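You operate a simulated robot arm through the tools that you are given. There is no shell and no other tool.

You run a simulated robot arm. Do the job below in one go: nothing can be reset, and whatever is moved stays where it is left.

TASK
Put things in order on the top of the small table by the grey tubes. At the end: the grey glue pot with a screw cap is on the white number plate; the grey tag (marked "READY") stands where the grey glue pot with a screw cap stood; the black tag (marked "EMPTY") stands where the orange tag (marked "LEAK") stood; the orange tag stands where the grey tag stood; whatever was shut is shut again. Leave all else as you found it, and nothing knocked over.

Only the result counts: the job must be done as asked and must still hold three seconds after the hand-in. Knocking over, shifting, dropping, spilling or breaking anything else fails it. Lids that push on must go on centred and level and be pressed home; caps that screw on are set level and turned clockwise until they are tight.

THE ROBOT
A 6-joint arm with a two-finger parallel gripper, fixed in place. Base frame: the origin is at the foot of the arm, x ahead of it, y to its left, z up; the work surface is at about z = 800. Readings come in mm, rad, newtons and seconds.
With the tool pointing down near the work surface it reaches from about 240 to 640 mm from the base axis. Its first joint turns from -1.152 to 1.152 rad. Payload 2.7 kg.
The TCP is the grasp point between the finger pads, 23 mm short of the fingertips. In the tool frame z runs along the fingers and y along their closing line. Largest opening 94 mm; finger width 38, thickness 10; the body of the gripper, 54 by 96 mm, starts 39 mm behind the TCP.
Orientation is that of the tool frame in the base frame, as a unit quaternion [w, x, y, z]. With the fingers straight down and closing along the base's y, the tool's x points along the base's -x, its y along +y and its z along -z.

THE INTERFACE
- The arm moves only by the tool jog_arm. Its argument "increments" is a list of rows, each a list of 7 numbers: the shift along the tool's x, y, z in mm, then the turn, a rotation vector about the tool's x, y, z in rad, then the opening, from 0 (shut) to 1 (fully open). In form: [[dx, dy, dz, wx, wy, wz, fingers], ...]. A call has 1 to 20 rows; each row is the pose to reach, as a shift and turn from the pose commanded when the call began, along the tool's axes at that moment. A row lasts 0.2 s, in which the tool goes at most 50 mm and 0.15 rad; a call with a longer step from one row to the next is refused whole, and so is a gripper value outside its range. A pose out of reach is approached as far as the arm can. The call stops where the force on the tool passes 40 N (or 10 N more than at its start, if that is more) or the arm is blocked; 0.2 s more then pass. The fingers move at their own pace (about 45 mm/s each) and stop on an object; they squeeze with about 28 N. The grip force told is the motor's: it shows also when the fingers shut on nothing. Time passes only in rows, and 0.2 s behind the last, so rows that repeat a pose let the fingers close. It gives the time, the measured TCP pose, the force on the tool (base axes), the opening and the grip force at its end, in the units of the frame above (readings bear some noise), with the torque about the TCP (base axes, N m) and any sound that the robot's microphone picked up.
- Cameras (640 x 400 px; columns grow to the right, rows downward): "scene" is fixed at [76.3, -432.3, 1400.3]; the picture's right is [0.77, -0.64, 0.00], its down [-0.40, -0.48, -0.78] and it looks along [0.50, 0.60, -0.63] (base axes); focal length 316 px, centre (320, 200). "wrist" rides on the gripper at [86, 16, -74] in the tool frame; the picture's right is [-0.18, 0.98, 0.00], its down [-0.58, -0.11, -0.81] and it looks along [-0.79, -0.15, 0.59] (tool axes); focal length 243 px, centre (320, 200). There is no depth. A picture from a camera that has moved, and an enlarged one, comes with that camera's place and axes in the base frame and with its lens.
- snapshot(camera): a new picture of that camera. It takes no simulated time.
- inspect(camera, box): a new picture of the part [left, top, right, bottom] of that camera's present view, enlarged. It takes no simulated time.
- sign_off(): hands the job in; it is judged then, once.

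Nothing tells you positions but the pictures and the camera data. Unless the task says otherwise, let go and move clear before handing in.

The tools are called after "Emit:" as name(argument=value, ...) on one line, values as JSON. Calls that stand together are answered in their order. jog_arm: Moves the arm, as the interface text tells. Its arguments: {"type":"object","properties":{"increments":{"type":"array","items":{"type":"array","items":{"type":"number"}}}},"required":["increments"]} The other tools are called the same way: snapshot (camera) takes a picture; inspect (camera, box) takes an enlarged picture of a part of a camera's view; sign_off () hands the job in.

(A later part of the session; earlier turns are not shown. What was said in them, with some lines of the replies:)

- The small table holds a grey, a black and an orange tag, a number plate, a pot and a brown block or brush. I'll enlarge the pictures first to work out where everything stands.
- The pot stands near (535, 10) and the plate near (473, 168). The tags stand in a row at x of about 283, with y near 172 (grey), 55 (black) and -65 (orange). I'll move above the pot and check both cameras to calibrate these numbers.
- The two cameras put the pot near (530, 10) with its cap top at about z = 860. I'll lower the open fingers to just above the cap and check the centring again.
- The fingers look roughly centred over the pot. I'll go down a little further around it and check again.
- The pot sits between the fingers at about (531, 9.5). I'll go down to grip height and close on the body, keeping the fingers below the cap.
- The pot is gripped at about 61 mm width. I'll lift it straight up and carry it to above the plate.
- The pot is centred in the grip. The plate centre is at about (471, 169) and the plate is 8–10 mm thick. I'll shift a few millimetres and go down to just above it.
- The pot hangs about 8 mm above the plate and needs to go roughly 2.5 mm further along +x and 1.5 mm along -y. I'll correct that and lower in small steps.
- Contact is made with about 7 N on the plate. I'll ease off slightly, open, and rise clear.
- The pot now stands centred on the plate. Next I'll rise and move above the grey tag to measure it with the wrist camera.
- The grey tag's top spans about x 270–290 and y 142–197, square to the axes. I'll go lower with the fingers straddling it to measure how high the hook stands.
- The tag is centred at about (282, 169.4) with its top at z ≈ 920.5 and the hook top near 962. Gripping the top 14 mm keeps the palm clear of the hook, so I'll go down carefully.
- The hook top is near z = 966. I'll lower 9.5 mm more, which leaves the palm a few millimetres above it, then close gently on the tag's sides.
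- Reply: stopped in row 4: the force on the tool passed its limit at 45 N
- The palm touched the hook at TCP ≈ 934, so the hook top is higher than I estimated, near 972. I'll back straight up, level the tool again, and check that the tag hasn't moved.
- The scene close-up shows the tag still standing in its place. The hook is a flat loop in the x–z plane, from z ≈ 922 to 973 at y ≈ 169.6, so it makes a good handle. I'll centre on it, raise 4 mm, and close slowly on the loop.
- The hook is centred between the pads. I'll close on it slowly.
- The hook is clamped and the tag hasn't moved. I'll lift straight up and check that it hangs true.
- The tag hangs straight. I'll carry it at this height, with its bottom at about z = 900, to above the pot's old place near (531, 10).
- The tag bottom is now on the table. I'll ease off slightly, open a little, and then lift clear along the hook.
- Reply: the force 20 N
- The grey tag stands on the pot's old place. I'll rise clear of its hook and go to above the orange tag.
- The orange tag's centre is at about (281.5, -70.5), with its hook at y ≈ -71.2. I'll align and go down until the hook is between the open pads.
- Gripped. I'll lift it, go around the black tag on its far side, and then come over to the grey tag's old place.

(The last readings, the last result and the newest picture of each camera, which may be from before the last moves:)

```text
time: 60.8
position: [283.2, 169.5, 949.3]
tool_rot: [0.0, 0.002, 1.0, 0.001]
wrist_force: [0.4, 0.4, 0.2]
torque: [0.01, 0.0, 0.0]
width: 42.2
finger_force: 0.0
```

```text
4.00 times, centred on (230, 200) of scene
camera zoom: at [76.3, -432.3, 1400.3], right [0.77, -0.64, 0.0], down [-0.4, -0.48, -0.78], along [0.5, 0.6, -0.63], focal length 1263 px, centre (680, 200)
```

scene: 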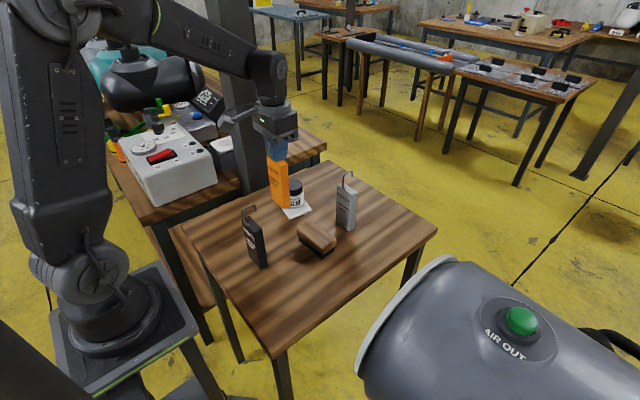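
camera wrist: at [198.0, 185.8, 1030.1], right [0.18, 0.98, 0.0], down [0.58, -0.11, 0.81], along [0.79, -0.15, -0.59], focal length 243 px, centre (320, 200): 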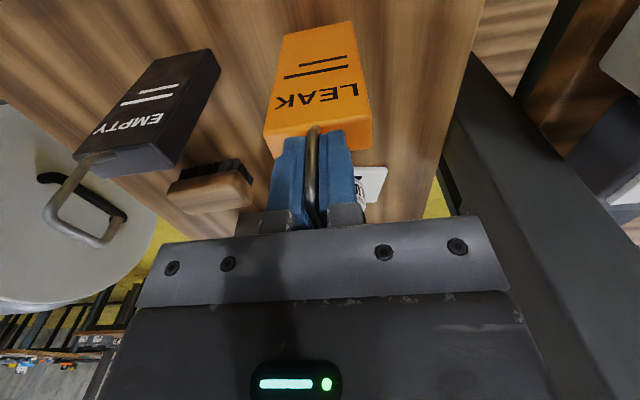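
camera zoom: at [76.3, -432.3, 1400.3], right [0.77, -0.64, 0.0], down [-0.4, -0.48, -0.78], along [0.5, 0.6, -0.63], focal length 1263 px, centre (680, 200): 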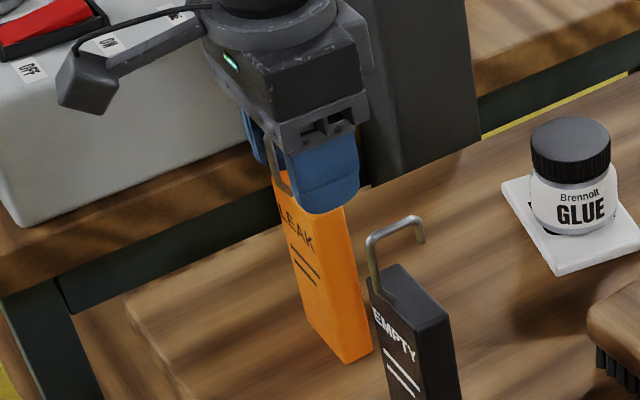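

The orange tag now stands exactly where the grey one was. I'll rise and move above the black tag.

Emit:
jog_arm(increments=[[0, 0, -10, 0, 0, 0, 0.45], [0, 0, -30, 0, 0, 0, 0.45], [0, 0, -60, 0, 0, 0, 0.45], [0, 0, -92, 0, 0, 0, 0.45], [0, -25, -92, 0, 0, 0, 0.45], [0, -50, -92, 0, 0, 0, 0.45], [0, -75, -92, 0, 0, 0, 0.45], [0, -100, -92, 0, 0, 0, 0.45], [0, -119.5, -92, 0, 0, 0, 0.45], [0, -119.5, -92, 0, 0, 0, 0.45], [0, -119.5, -92, 0, 0, 0, 0.45]])

Emit:
snapshot(camera="wrist")

Emit:
inspect(camera="wrist", box=[240, 0, 400, 180])

Emit:
inspect(camera="scene", box=[190, 150, 270, 250])

```text
time: 63.2
position: [283.3, 50.2, 1041.7]
tool_rot: [0.0, 0.0, 1.0, 0.001]
wrist_force: [0.0, -1.0, 0.6]
torque: [0.0, 0.01, -0.01]
width: 42.4
finger_force: 0.0
```

```text
taken
camera wrist: at [196.5, 66.4, 1116.4], right [0.18, 0.98, 0.0], down [0.58, -0.11, 0.81], along [0.79, -0.15, -0.59], focal length 243 px, centre (320, 200)
```

wrist: 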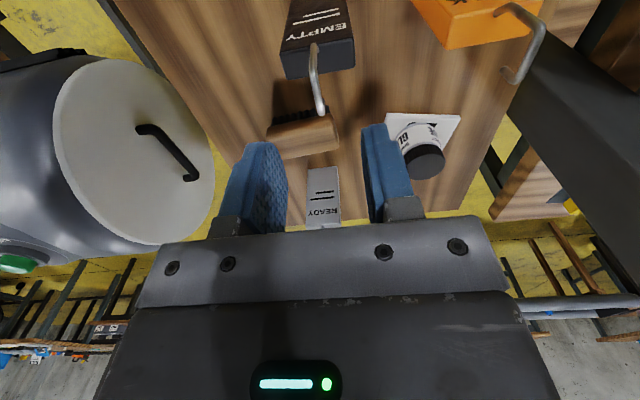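

```text
2.22 times, centred on (320, 90) of wrist
camera zoom: at [196.5, 66.4, 1116.4], right [0.18, 0.98, 0.0], down [0.58, -0.11, 0.81], along [0.79, -0.15, -0.59], focal length 539 px, centre (320, 444)
```

zoom: 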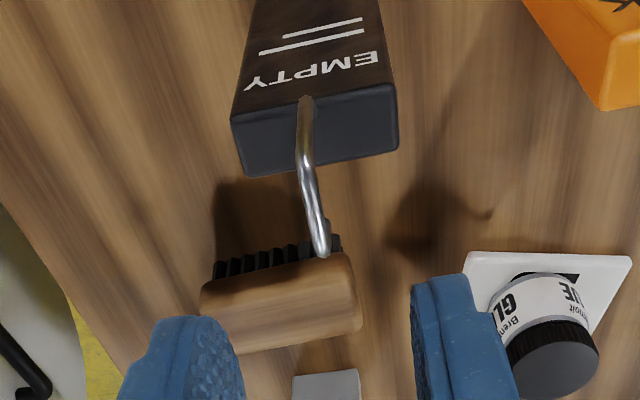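

```text
4.00 times, centred on (230, 200) of scene
camera zoom: at [76.2, -432.3, 1400.3], right [0.77, -0.64, 0.0], down [-0.4, -0.48, -0.78], along [0.5, 0.6, -0.63], focal length 1263 px, centre (680, 200)
```

zoom: 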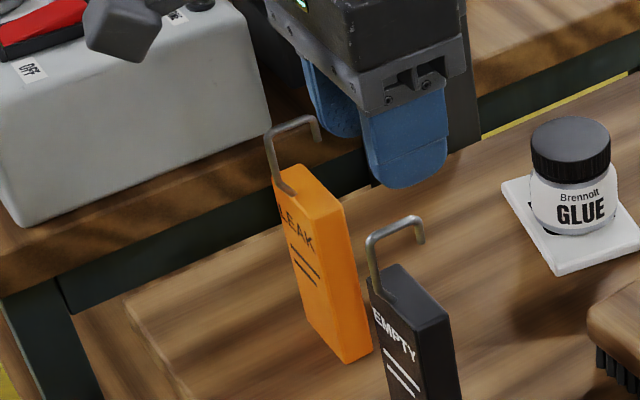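

The black tag is centred at about y = 49.4. I'll align and go down around its hook.

Emit:
jog_arm(increments=[[-0.6, -0.5, 15, 0, 0, 0, 0.45], [-0.6, -0.9, 35, 0, 0, 0, 0.45], [-0.6, -0.9, 55, 0, 0, 0, 0.45], [-0.6, -0.9, 75, 0, 0, 0, 0.45], [-0.6, -0.9, 87, 0, 0, 0, 0.45], [-0.6, -0.9, 91.4, 0, 0, 0, 0.45], [-0.6, -0.9, 91.4, 0, 0, 0, 0.3], [-0.6, -0.9, 91.4, 0, 0, 0, 0.22], [-0.6, -0.9, 91.4, 0, 0, 0, 0.22]])

Emit:
inspect(camera="wrist", box=[200, 0, 440, 250])

Emit:
inspect(camera="scene", box=[215, 180, 295, 280])

```text
time: 65.2
position: [282.5, 49.9, 950.7]
tool_rot: [0.0, 0.001, 1.0, 0.001]
wrist_force: [0.5, 0.5, -0.1]
torque: [-0.03, 0.0, -0.01]
width: 20.8
finger_force: 0.0
```

```text
1.60 times, centred on (320, 125) of wrist
camera zoom: at [196.8, 65.1, 1025.2], right [0.18, 0.98, 0.0], down [0.58, -0.11, 0.81], along [0.79, -0.15, -0.59], focal length 388 px, centre (320, 320)
```

zoom: 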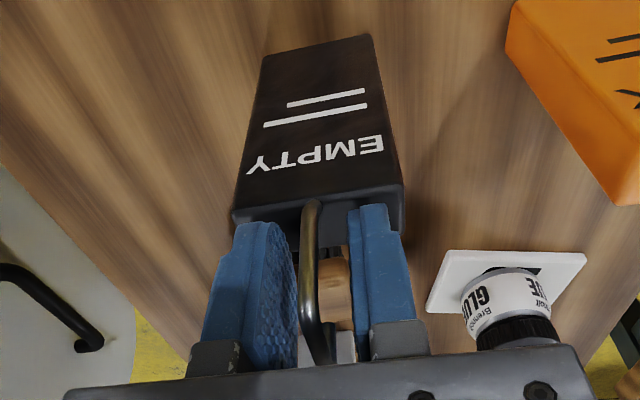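

```text
4.00 times, centred on (255, 230) of scene
camera zoom: at [76.3, -432.3, 1400.3], right [0.77, -0.64, 0.0], down [-0.4, -0.48, -0.78], along [0.5, 0.6, -0.63], focal length 1263 px, centre (580, 80)
```

zoom: 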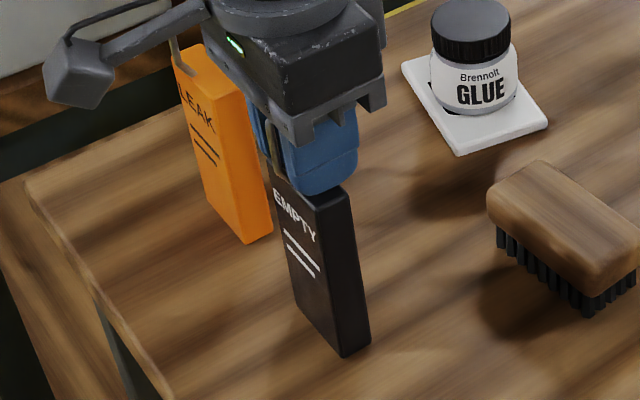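

Emit:
jog_arm(increments=[[0, 0.3, 0.2, 0, 0, 0, 0.18], [0, 0.3, 0.2, 0, 0, 0, 0.14], [0, 0.3, 0.2, 0, 0, 0, 0.11], [0, 0.3, 0.2, 0, 0, 0, 0.08], [0, 0.3, 0.2, 0, 0, 0, 0.06], [0, 0.3, 0.2, 0, 0, 0, 0.04], [0, 0.3, 0.2, 0, 0, 0, 0.02], [0, 0.3, 0.2, 0, 0, 0, 0], [0, 0.3, 0.2, 0, 0, 0, 0], [0, 0.3, 0.2, 0, 0, 0, 0]])

Emit:
inspect(camera="wrist", box=[200, 0, 440, 250])

Emit:
inspect(camera="scene", box=[215, 180, 295, 280])

```text
time: 67.4
position: [284.5, 49.5, 950.7]
tool_rot: [0.0, 0.001, 1.0, 0.0]
wrist_force: [-0.1, -0.2, 0.2]
torque: [-0.01, -0.02, 0.0]
width: 4.9
finger_force: 28.0
```

```text
1.60 times, centred on (320, 125) of wrist
camera zoom: at [197.2, 65.4, 1025.1], right [0.18, 0.98, 0.0], down [0.58, -0.11, 0.81], along [0.79, -0.15, -0.59], focal length 388 px, centre (320, 320)
```

zoom: 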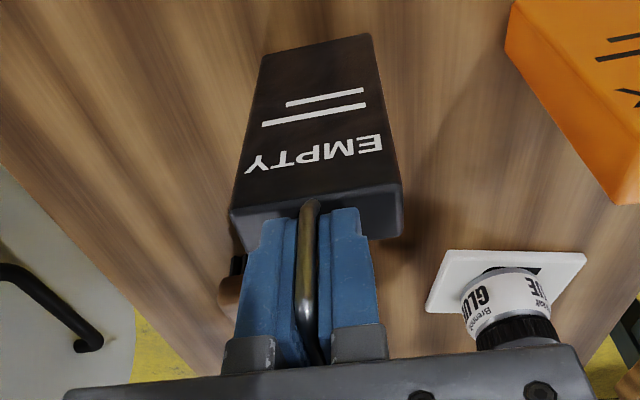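

```text
4.00 times, centred on (255, 230) of scene
camera zoom: at [76.3, -432.3, 1400.3], right [0.77, -0.64, 0.0], down [-0.4, -0.48, -0.78], along [0.5, 0.6, -0.63], focal length 1263 px, centre (580, 80)
```

zoom: 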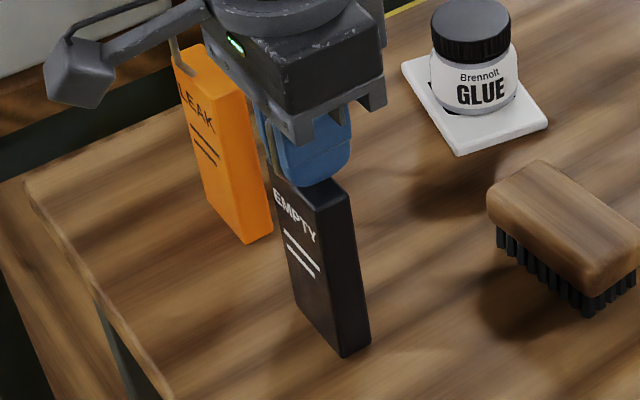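

Emit:
jog_arm(increments=[[0, 0, -3, 0, 0, 0, 0], [0, 0, -8, 0, 0, 0, 0], [0, 0, -20, 0, 0, 0, 0], [0, 0, -35, 0, 0, 0, 0], [0, 0, -50, 0, 0, 0, 0], [0, 0, -60, 0, 0, 0, 0], [0, -6, -60, 0, 0, 0, 0], [0, -20, -60, 0, 0, 0, 0], [0, -40, -60, 0, 0, 0, 0], [0, -62, -60, 0, 0, 0, 0], [0, -84, -60, 0, 0, 0, 0], [0, -104, -60, 0, 0, 0, 0], [0, -115, -60, 0, 0, 0, 0], [0, -119.7, -60, 0, 0, 0, 0], [0, -119.7, -60, 0, 0, 0, 0], [0, -119.7, -45, 0, 0, 0, 0], [0, -119.7, -28, 0, 0, 0, 0], [0, -119.7, -14, 0, 0, 0, 0], [0, -119.7, -6, 0, 0, 0, 0], [0, -119.7, -5, 0, 0, 0, 0]])

Emit:
snapshot(camera="wrist")

Emit:
inspect(camera="scene", box=[240, 190, 320, 310])

```text
time: 71.6
position: [283.6, -70.0, 955.0]
tool_rot: [0.0, 0.001, 1.0, 0.002]
wrist_force: [0.1, -0.1, -0.8]
torque: [0.01, -0.01, 0.01]
width: 4.7
finger_force: 28.5
```

```text
taken
camera wrist: at [196.8, -55.0, 1029.8], right [0.18, 0.98, 0.0], down [0.58, -0.11, 0.81], along [0.79, -0.15, -0.59], focal length 243 px, centre (320, 200)
```

wrist: 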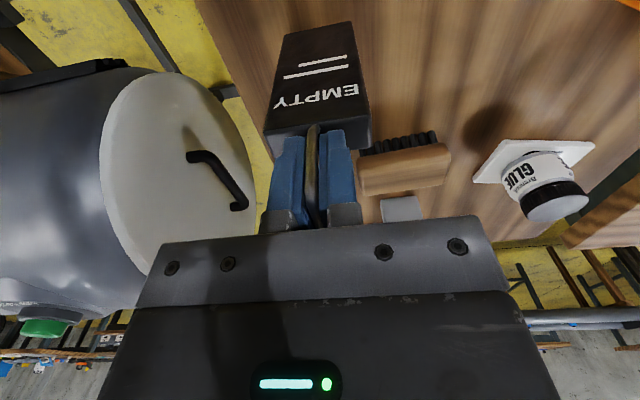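

```text
3.33 times, centred on (280, 250) of scene
camera zoom: at [76.3, -432.3, 1400.3], right [0.77, -0.64, 0.0], down [-0.4, -0.48, -0.78], along [0.5, 0.6, -0.63], focal length 1053 px, centre (453, 33)
```

zoom: 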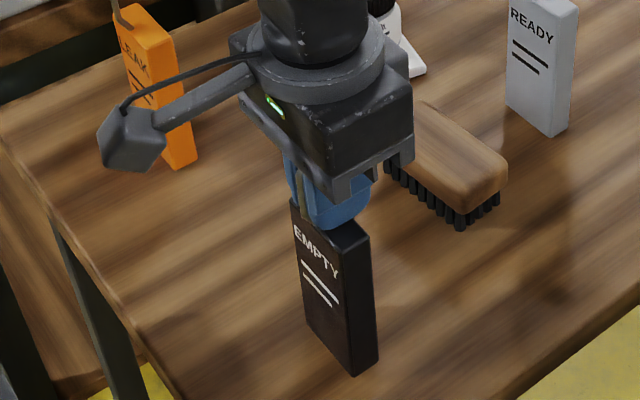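

Emit:
jog_arm(increments=[[-0.4, 0.7, 1, 0, 0, 0, 0], [-0.4, 0.7, 2.5, 0, 0, 0, 0], [-0.4, 0.7, 3.6, 0, 0, 0, 0], [-0.4, 0.7, 4.3, 0, 0, 0, 0], [-0.4, 0.7, 4.3, 0, 0, 0, 0], [-0.4, 0.7, 4.3, 0, 0, 0, 0]])

Emit:
inspect(camera="wrist", box=[200, 0, 440, 250])

Emit:
inspect(camera="scene", box=[240, 190, 320, 310])

```text
time: 73.0
position: [284.0, -68.1, 950.6]
tool_rot: [0.0, 0.0, 1.0, 0.001]
wrist_force: [0.3, 0.6, -1.3]
torque: [0.01, 0.01, -0.01]
width: 4.9
finger_force: 28.0
```

```text
1.60 times, centred on (320, 125) of wrist
camera zoom: at [197.2, -53.7, 1025.9], right [0.18, 0.98, 0.0], down [0.58, -0.11, 0.81], along [0.79, -0.15, -0.59], focal length 388 px, centre (320, 320)
```

zoom: 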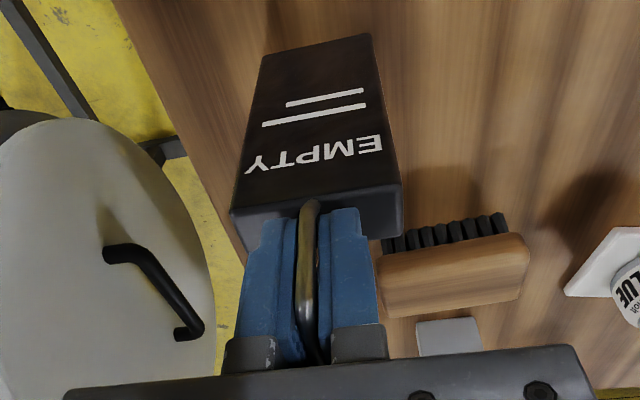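

```text
3.33 times, centred on (280, 250) of scene
camera zoom: at [76.3, -432.3, 1400.3], right [0.77, -0.64, 0.0], down [-0.4, -0.48, -0.78], along [0.5, 0.6, -0.63], focal length 1053 px, centre (453, 33)
```

zoom: 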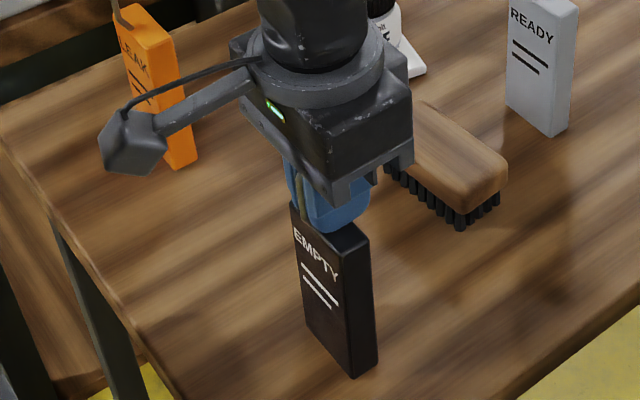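

Emit:
jog_arm(increments=[[0, -0.5, 0.3, 0, 0, 0, 0], [0, -0.5, 0.6, 0, 0, 0, 0], [0, -0.5, 0.6, 0, 0, 0, 0]])

Emit:
jog_arm(increments=[[0, 0, 0.3, 0, 0, 0, 0], [0, 0, 0.3, 0, 0, 0, 0], [0, 0, 0.3, 0, 0, 0, 0]])

```text
time: 73.8
position: [283.5, -69.6, 949.8]
tool_rot: [0.0, 0.0, 1.0, 0.001]
wrist_force: [-0.1, 0.1, -0.8]
torque: [-0.02, 0.02, 0.0]
width: 4.5
finger_force: 27.9
```

```text
time: 74.6
position: [284.7, -70.4, 949.6]
tool_rot: [0.0, 0.0, 1.0, 0.0]
wrist_force: [-5.6, 0.9, 17.7]
torque: [0.03, 0.8, -0.04]
width: 4.7
finger_force: 28.1
```

The black tag has touched the table with about 18 N. I'll back off slightly as before and release.

Emit:
jog_arm(increments=[[0, 0, -0.4, 0, 0, 0, 0], [0, 0, -0.7, 0, 0, 0, 0], [0, 0, -0.7, 0, 0, 0, 0], [0, 0, -0.7, 0, 0, 0, 0]])

Emit:
inspect(camera="wrist", box=[200, 0, 440, 250])

```text
time: 75.6
position: [283.9, -69.7, 950.9]
tool_rot: [0.0, 0.001, 1.0, 0.0]
wrist_force: [0.7, -0.5, -0.4]
torque: [0.01, 0.03, 0.0]
width: 4.9
finger_force: 28.7
```

```text
1.60 times, centred on (320, 125) of wrist
camera zoom: at [198.1, -53.7, 1025.6], right [0.18, 0.98, 0.0], down [0.58, -0.11, 0.81], along [0.79, -0.15, -0.59], focal length 388 px, centre (320, 320)
```

zoom: 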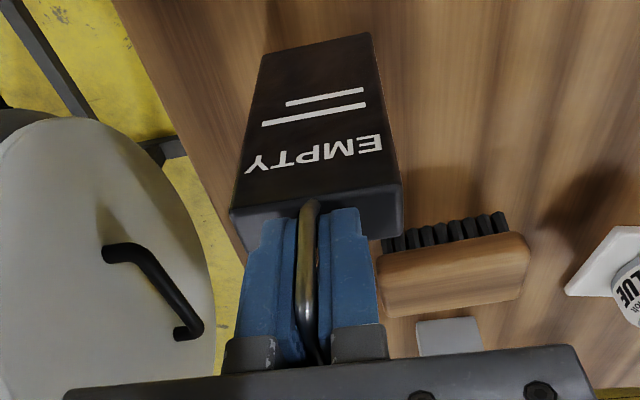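

Emit:
jog_arm(increments=[[0.7, -0.5, 0, 0, 0, 0, 0], [0.7, -0.5, 0.35, 0, 0, 0, 0], [0.7, -0.5, 0.35, 0, 0, 0, 0]])

```text
time: 76.4
position: [283.9, -69.7, 950.8]
tool_rot: [-0.001, 0.001, 1.0, 0.0]
wrist_force: [0.2, -0.7, -0.6]
torque: [0.0, 0.0, -0.01]
width: 5.0
finger_force: 28.4
```

Emit:
jog_arm(increments=[[0, 0, 0.3, 0, 0, 0, 0], [0, 0, 0.3, 0, 0, 0, 0], [0, 0, 0.3, 0, 0, 0, 0]])

Emit:
inspect(camera="scene", box=[240, 190, 320, 310])

Emit:
inspect(camera="wrist", box=[200, 0, 440, 250])

```text
time: 77.2
position: [283.4, -69.5, 950.6]
tool_rot: [0.0, 0.001, 1.0, 0.001]
wrist_force: [-0.4, 0.1, -0.7]
torque: [-0.02, -0.03, -0.04]
width: 4.5
finger_force: 28.2
```

```text
3.33 times, centred on (280, 250) of scene
camera zoom: at [76.3, -432.3, 1400.3], right [0.77, -0.64, 0.0], down [-0.4, -0.48, -0.78], along [0.5, 0.6, -0.63], focal length 1053 px, centre (453, 33)
```

zoom: 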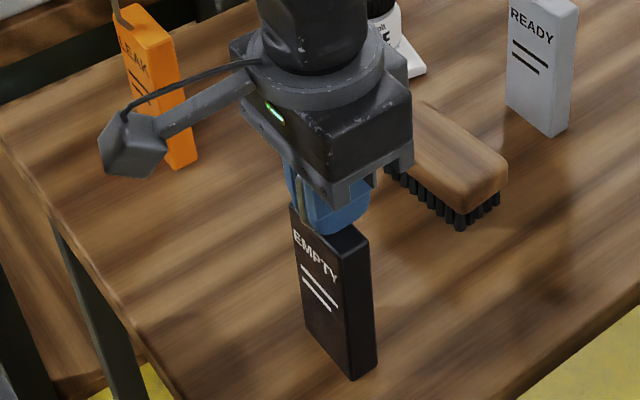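

```text
1.60 times, centred on (320, 125) of wrist
camera zoom: at [196.6, -54.3, 1025.1], right [0.18, 0.98, 0.0], down [0.58, -0.11, 0.81], along [0.79, -0.15, -0.59], focal length 388 px, centre (320, 320)
```

zoom: 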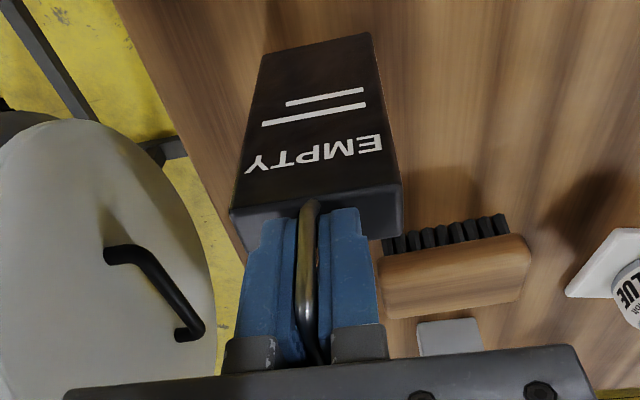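

Emit:
jog_arm(increments=[[-0.3, 0, 0.2, 0, 0, 0, 0], [-0.3, 0, 0.2, 0, 0, 0, 0], [-0.3, 0, 0.2, 0, 0, 0, 0.02], [-0.3, 0, 0.2, 0, 0, 0, 0.06], [-0.3, 0, 0.2, 0, 0, 0, 0.1], [-0.3, 0, 0.2, 0, 0, 0, 0.2], [-0.3, 0, 0.2, 0, 0, 0, 0.35], [-0.3, 0, 0.2, 0, 0, 0, 0.45], [-0.3, 0, 0.2, 0, 0, 0, 0.45]])

Emit:
inspect(camera="wrist", box=[200, 0, 440, 250])

Emit:
inspect(camera="scene", box=[240, 190, 320, 310])

```text
time: 79.2
position: [282.9, -70.0, 950.0]
tool_rot: [0.0, 0.001, 1.0, 0.001]
wrist_force: [0.1, 0.0, 0.1]
torque: [-0.03, 0.03, 0.0]
width: 42.4
finger_force: 0.0
```

```text
1.60 times, centred on (320, 125) of wrist
camera zoom: at [197.0, -54.4, 1024.8], right [0.18, 0.98, 0.0], down [0.58, -0.11, 0.81], along [0.79, -0.15, -0.59], focal length 388 px, centre (320, 320)
```

zoom: 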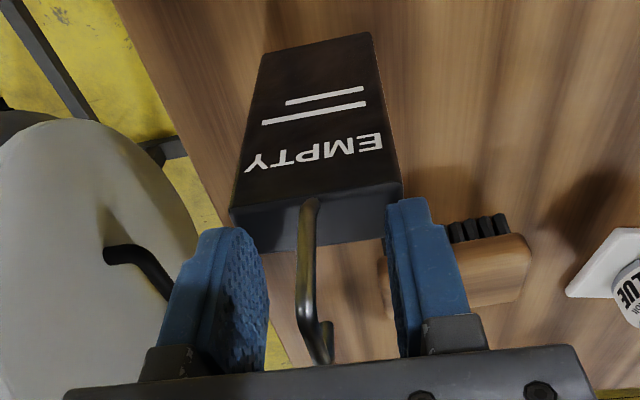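

```text
3.33 times, centred on (280, 250) of scene
camera zoom: at [76.3, -432.3, 1400.3], right [0.77, -0.64, 0.0], down [-0.4, -0.48, -0.78], along [0.5, 0.6, -0.63], focal length 1053 px, centre (453, 33)
```

zoom: 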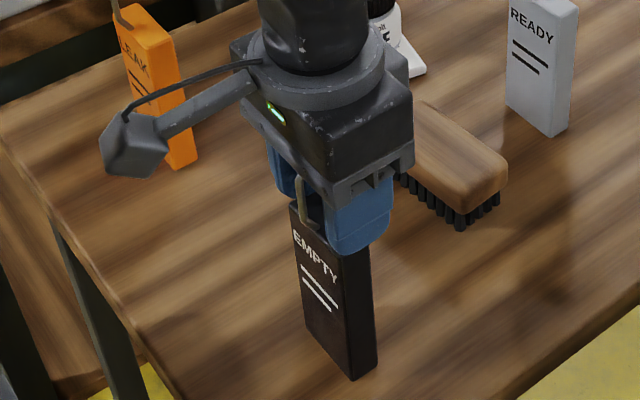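

The black tag stands free on the orange tag's old place. I'll rise clear of its hook and check everything.

Emit:
jog_arm(increments=[[0, 0, -10, 0, 0, 0, 0.45], [0, 0, -30, 0, 0, 0, 0.45], [0, 0, -60, 0, 0, 0, 0.45], [0, 0, -100, 0, 0, 0, 0.45], [-30, 0, -130, 0, 0, 0, 0.45], [-70, 10, -150, 0, 0, 0, 0.45], [-110, 20, -160, 0, 0, 0, 0.45], [-110, 20, -160, 0, 0, 0, 0.45]])

Emit:
snapshot(camera="scene")

Emit:
inspect(camera="scene", box=[200, 160, 440, 310])

Emit:
snapshot(camera="wrist")

```text
time: 81.0
position: [393.4, -49.0, 1108.7]
tool_rot: [0.0, 0.001, 1.0, 0.001]
wrist_force: [-0.4, 0.3, 0.5]
torque: [-0.02, 0.02, 0.02]
width: 41.9
finger_force: 0.0
```

```text
taken
```

scene: 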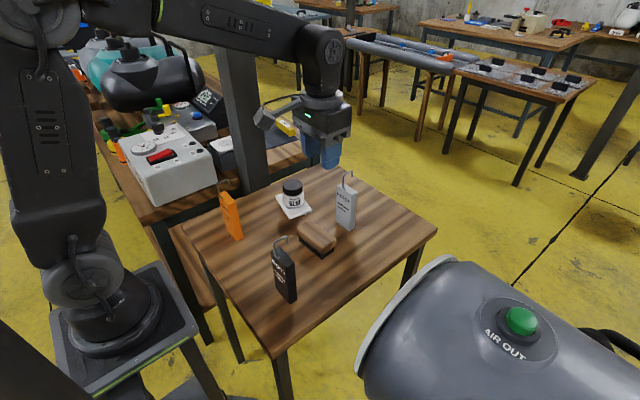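

```text
2.67 times, centred on (320, 235) of scene
camera zoom: at [76.3, -432.3, 1400.3], right [0.77, -0.64, 0.0], down [-0.4, -0.48, -0.78], along [0.5, 0.6, -0.63], focal length 842 px, centre (320, 107)
```

zoom: 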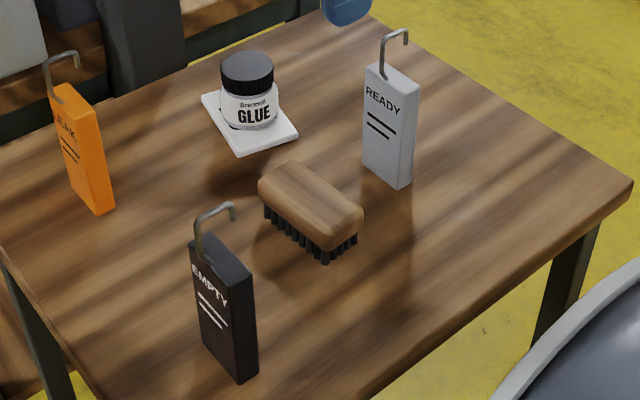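

```text
taken
camera wrist: at [307.0, -33.8, 1183.5], right [0.19, 0.98, 0.0], down [0.58, -0.11, 0.81], along [0.79, -0.15, -0.59], focal length 243 px, centre (320, 200)
```

wrist: 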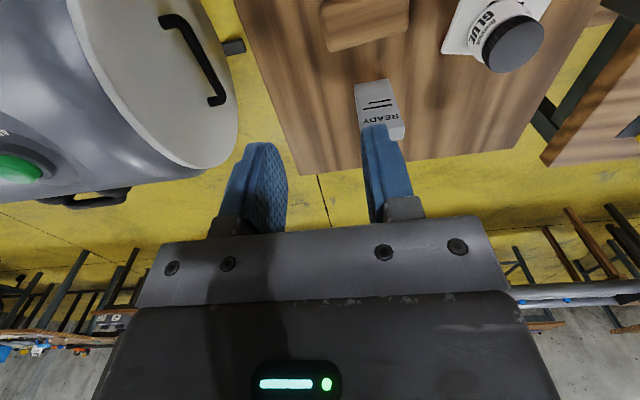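

Everything is in place: the pot is on the plate with its cap untouched, and the grey, orange and black tags stand on their new spots. The brush and plate haven't moved and the arm is clear, so I'm handing in.

Emit:
sign_off()

```text
The job is handed in.
```

The job is done and handed in, and in the last pictures everything was standing where you asked:

- **Glue pot:** it is centred on the white number plate. I gripped it by the body, so the cap was never turned and is still shut.
- **Grey tag (READY):** it stands where the glue pot stood.
- **Orange tag (LEAK):** it stands where the grey tag stood.
- **Black tag (EMPTY):** it stands where the orange tag stood.

The brush and the plate are where I found them, and nothing was knocked over. The hand is open and clear of everything.

On the first approach to the grey tag, the gripper pressed down on its hook at about 45 N. I backed off, and the pictures showed the tag hadn't moved. After that I lifted all three tags by their hooks.
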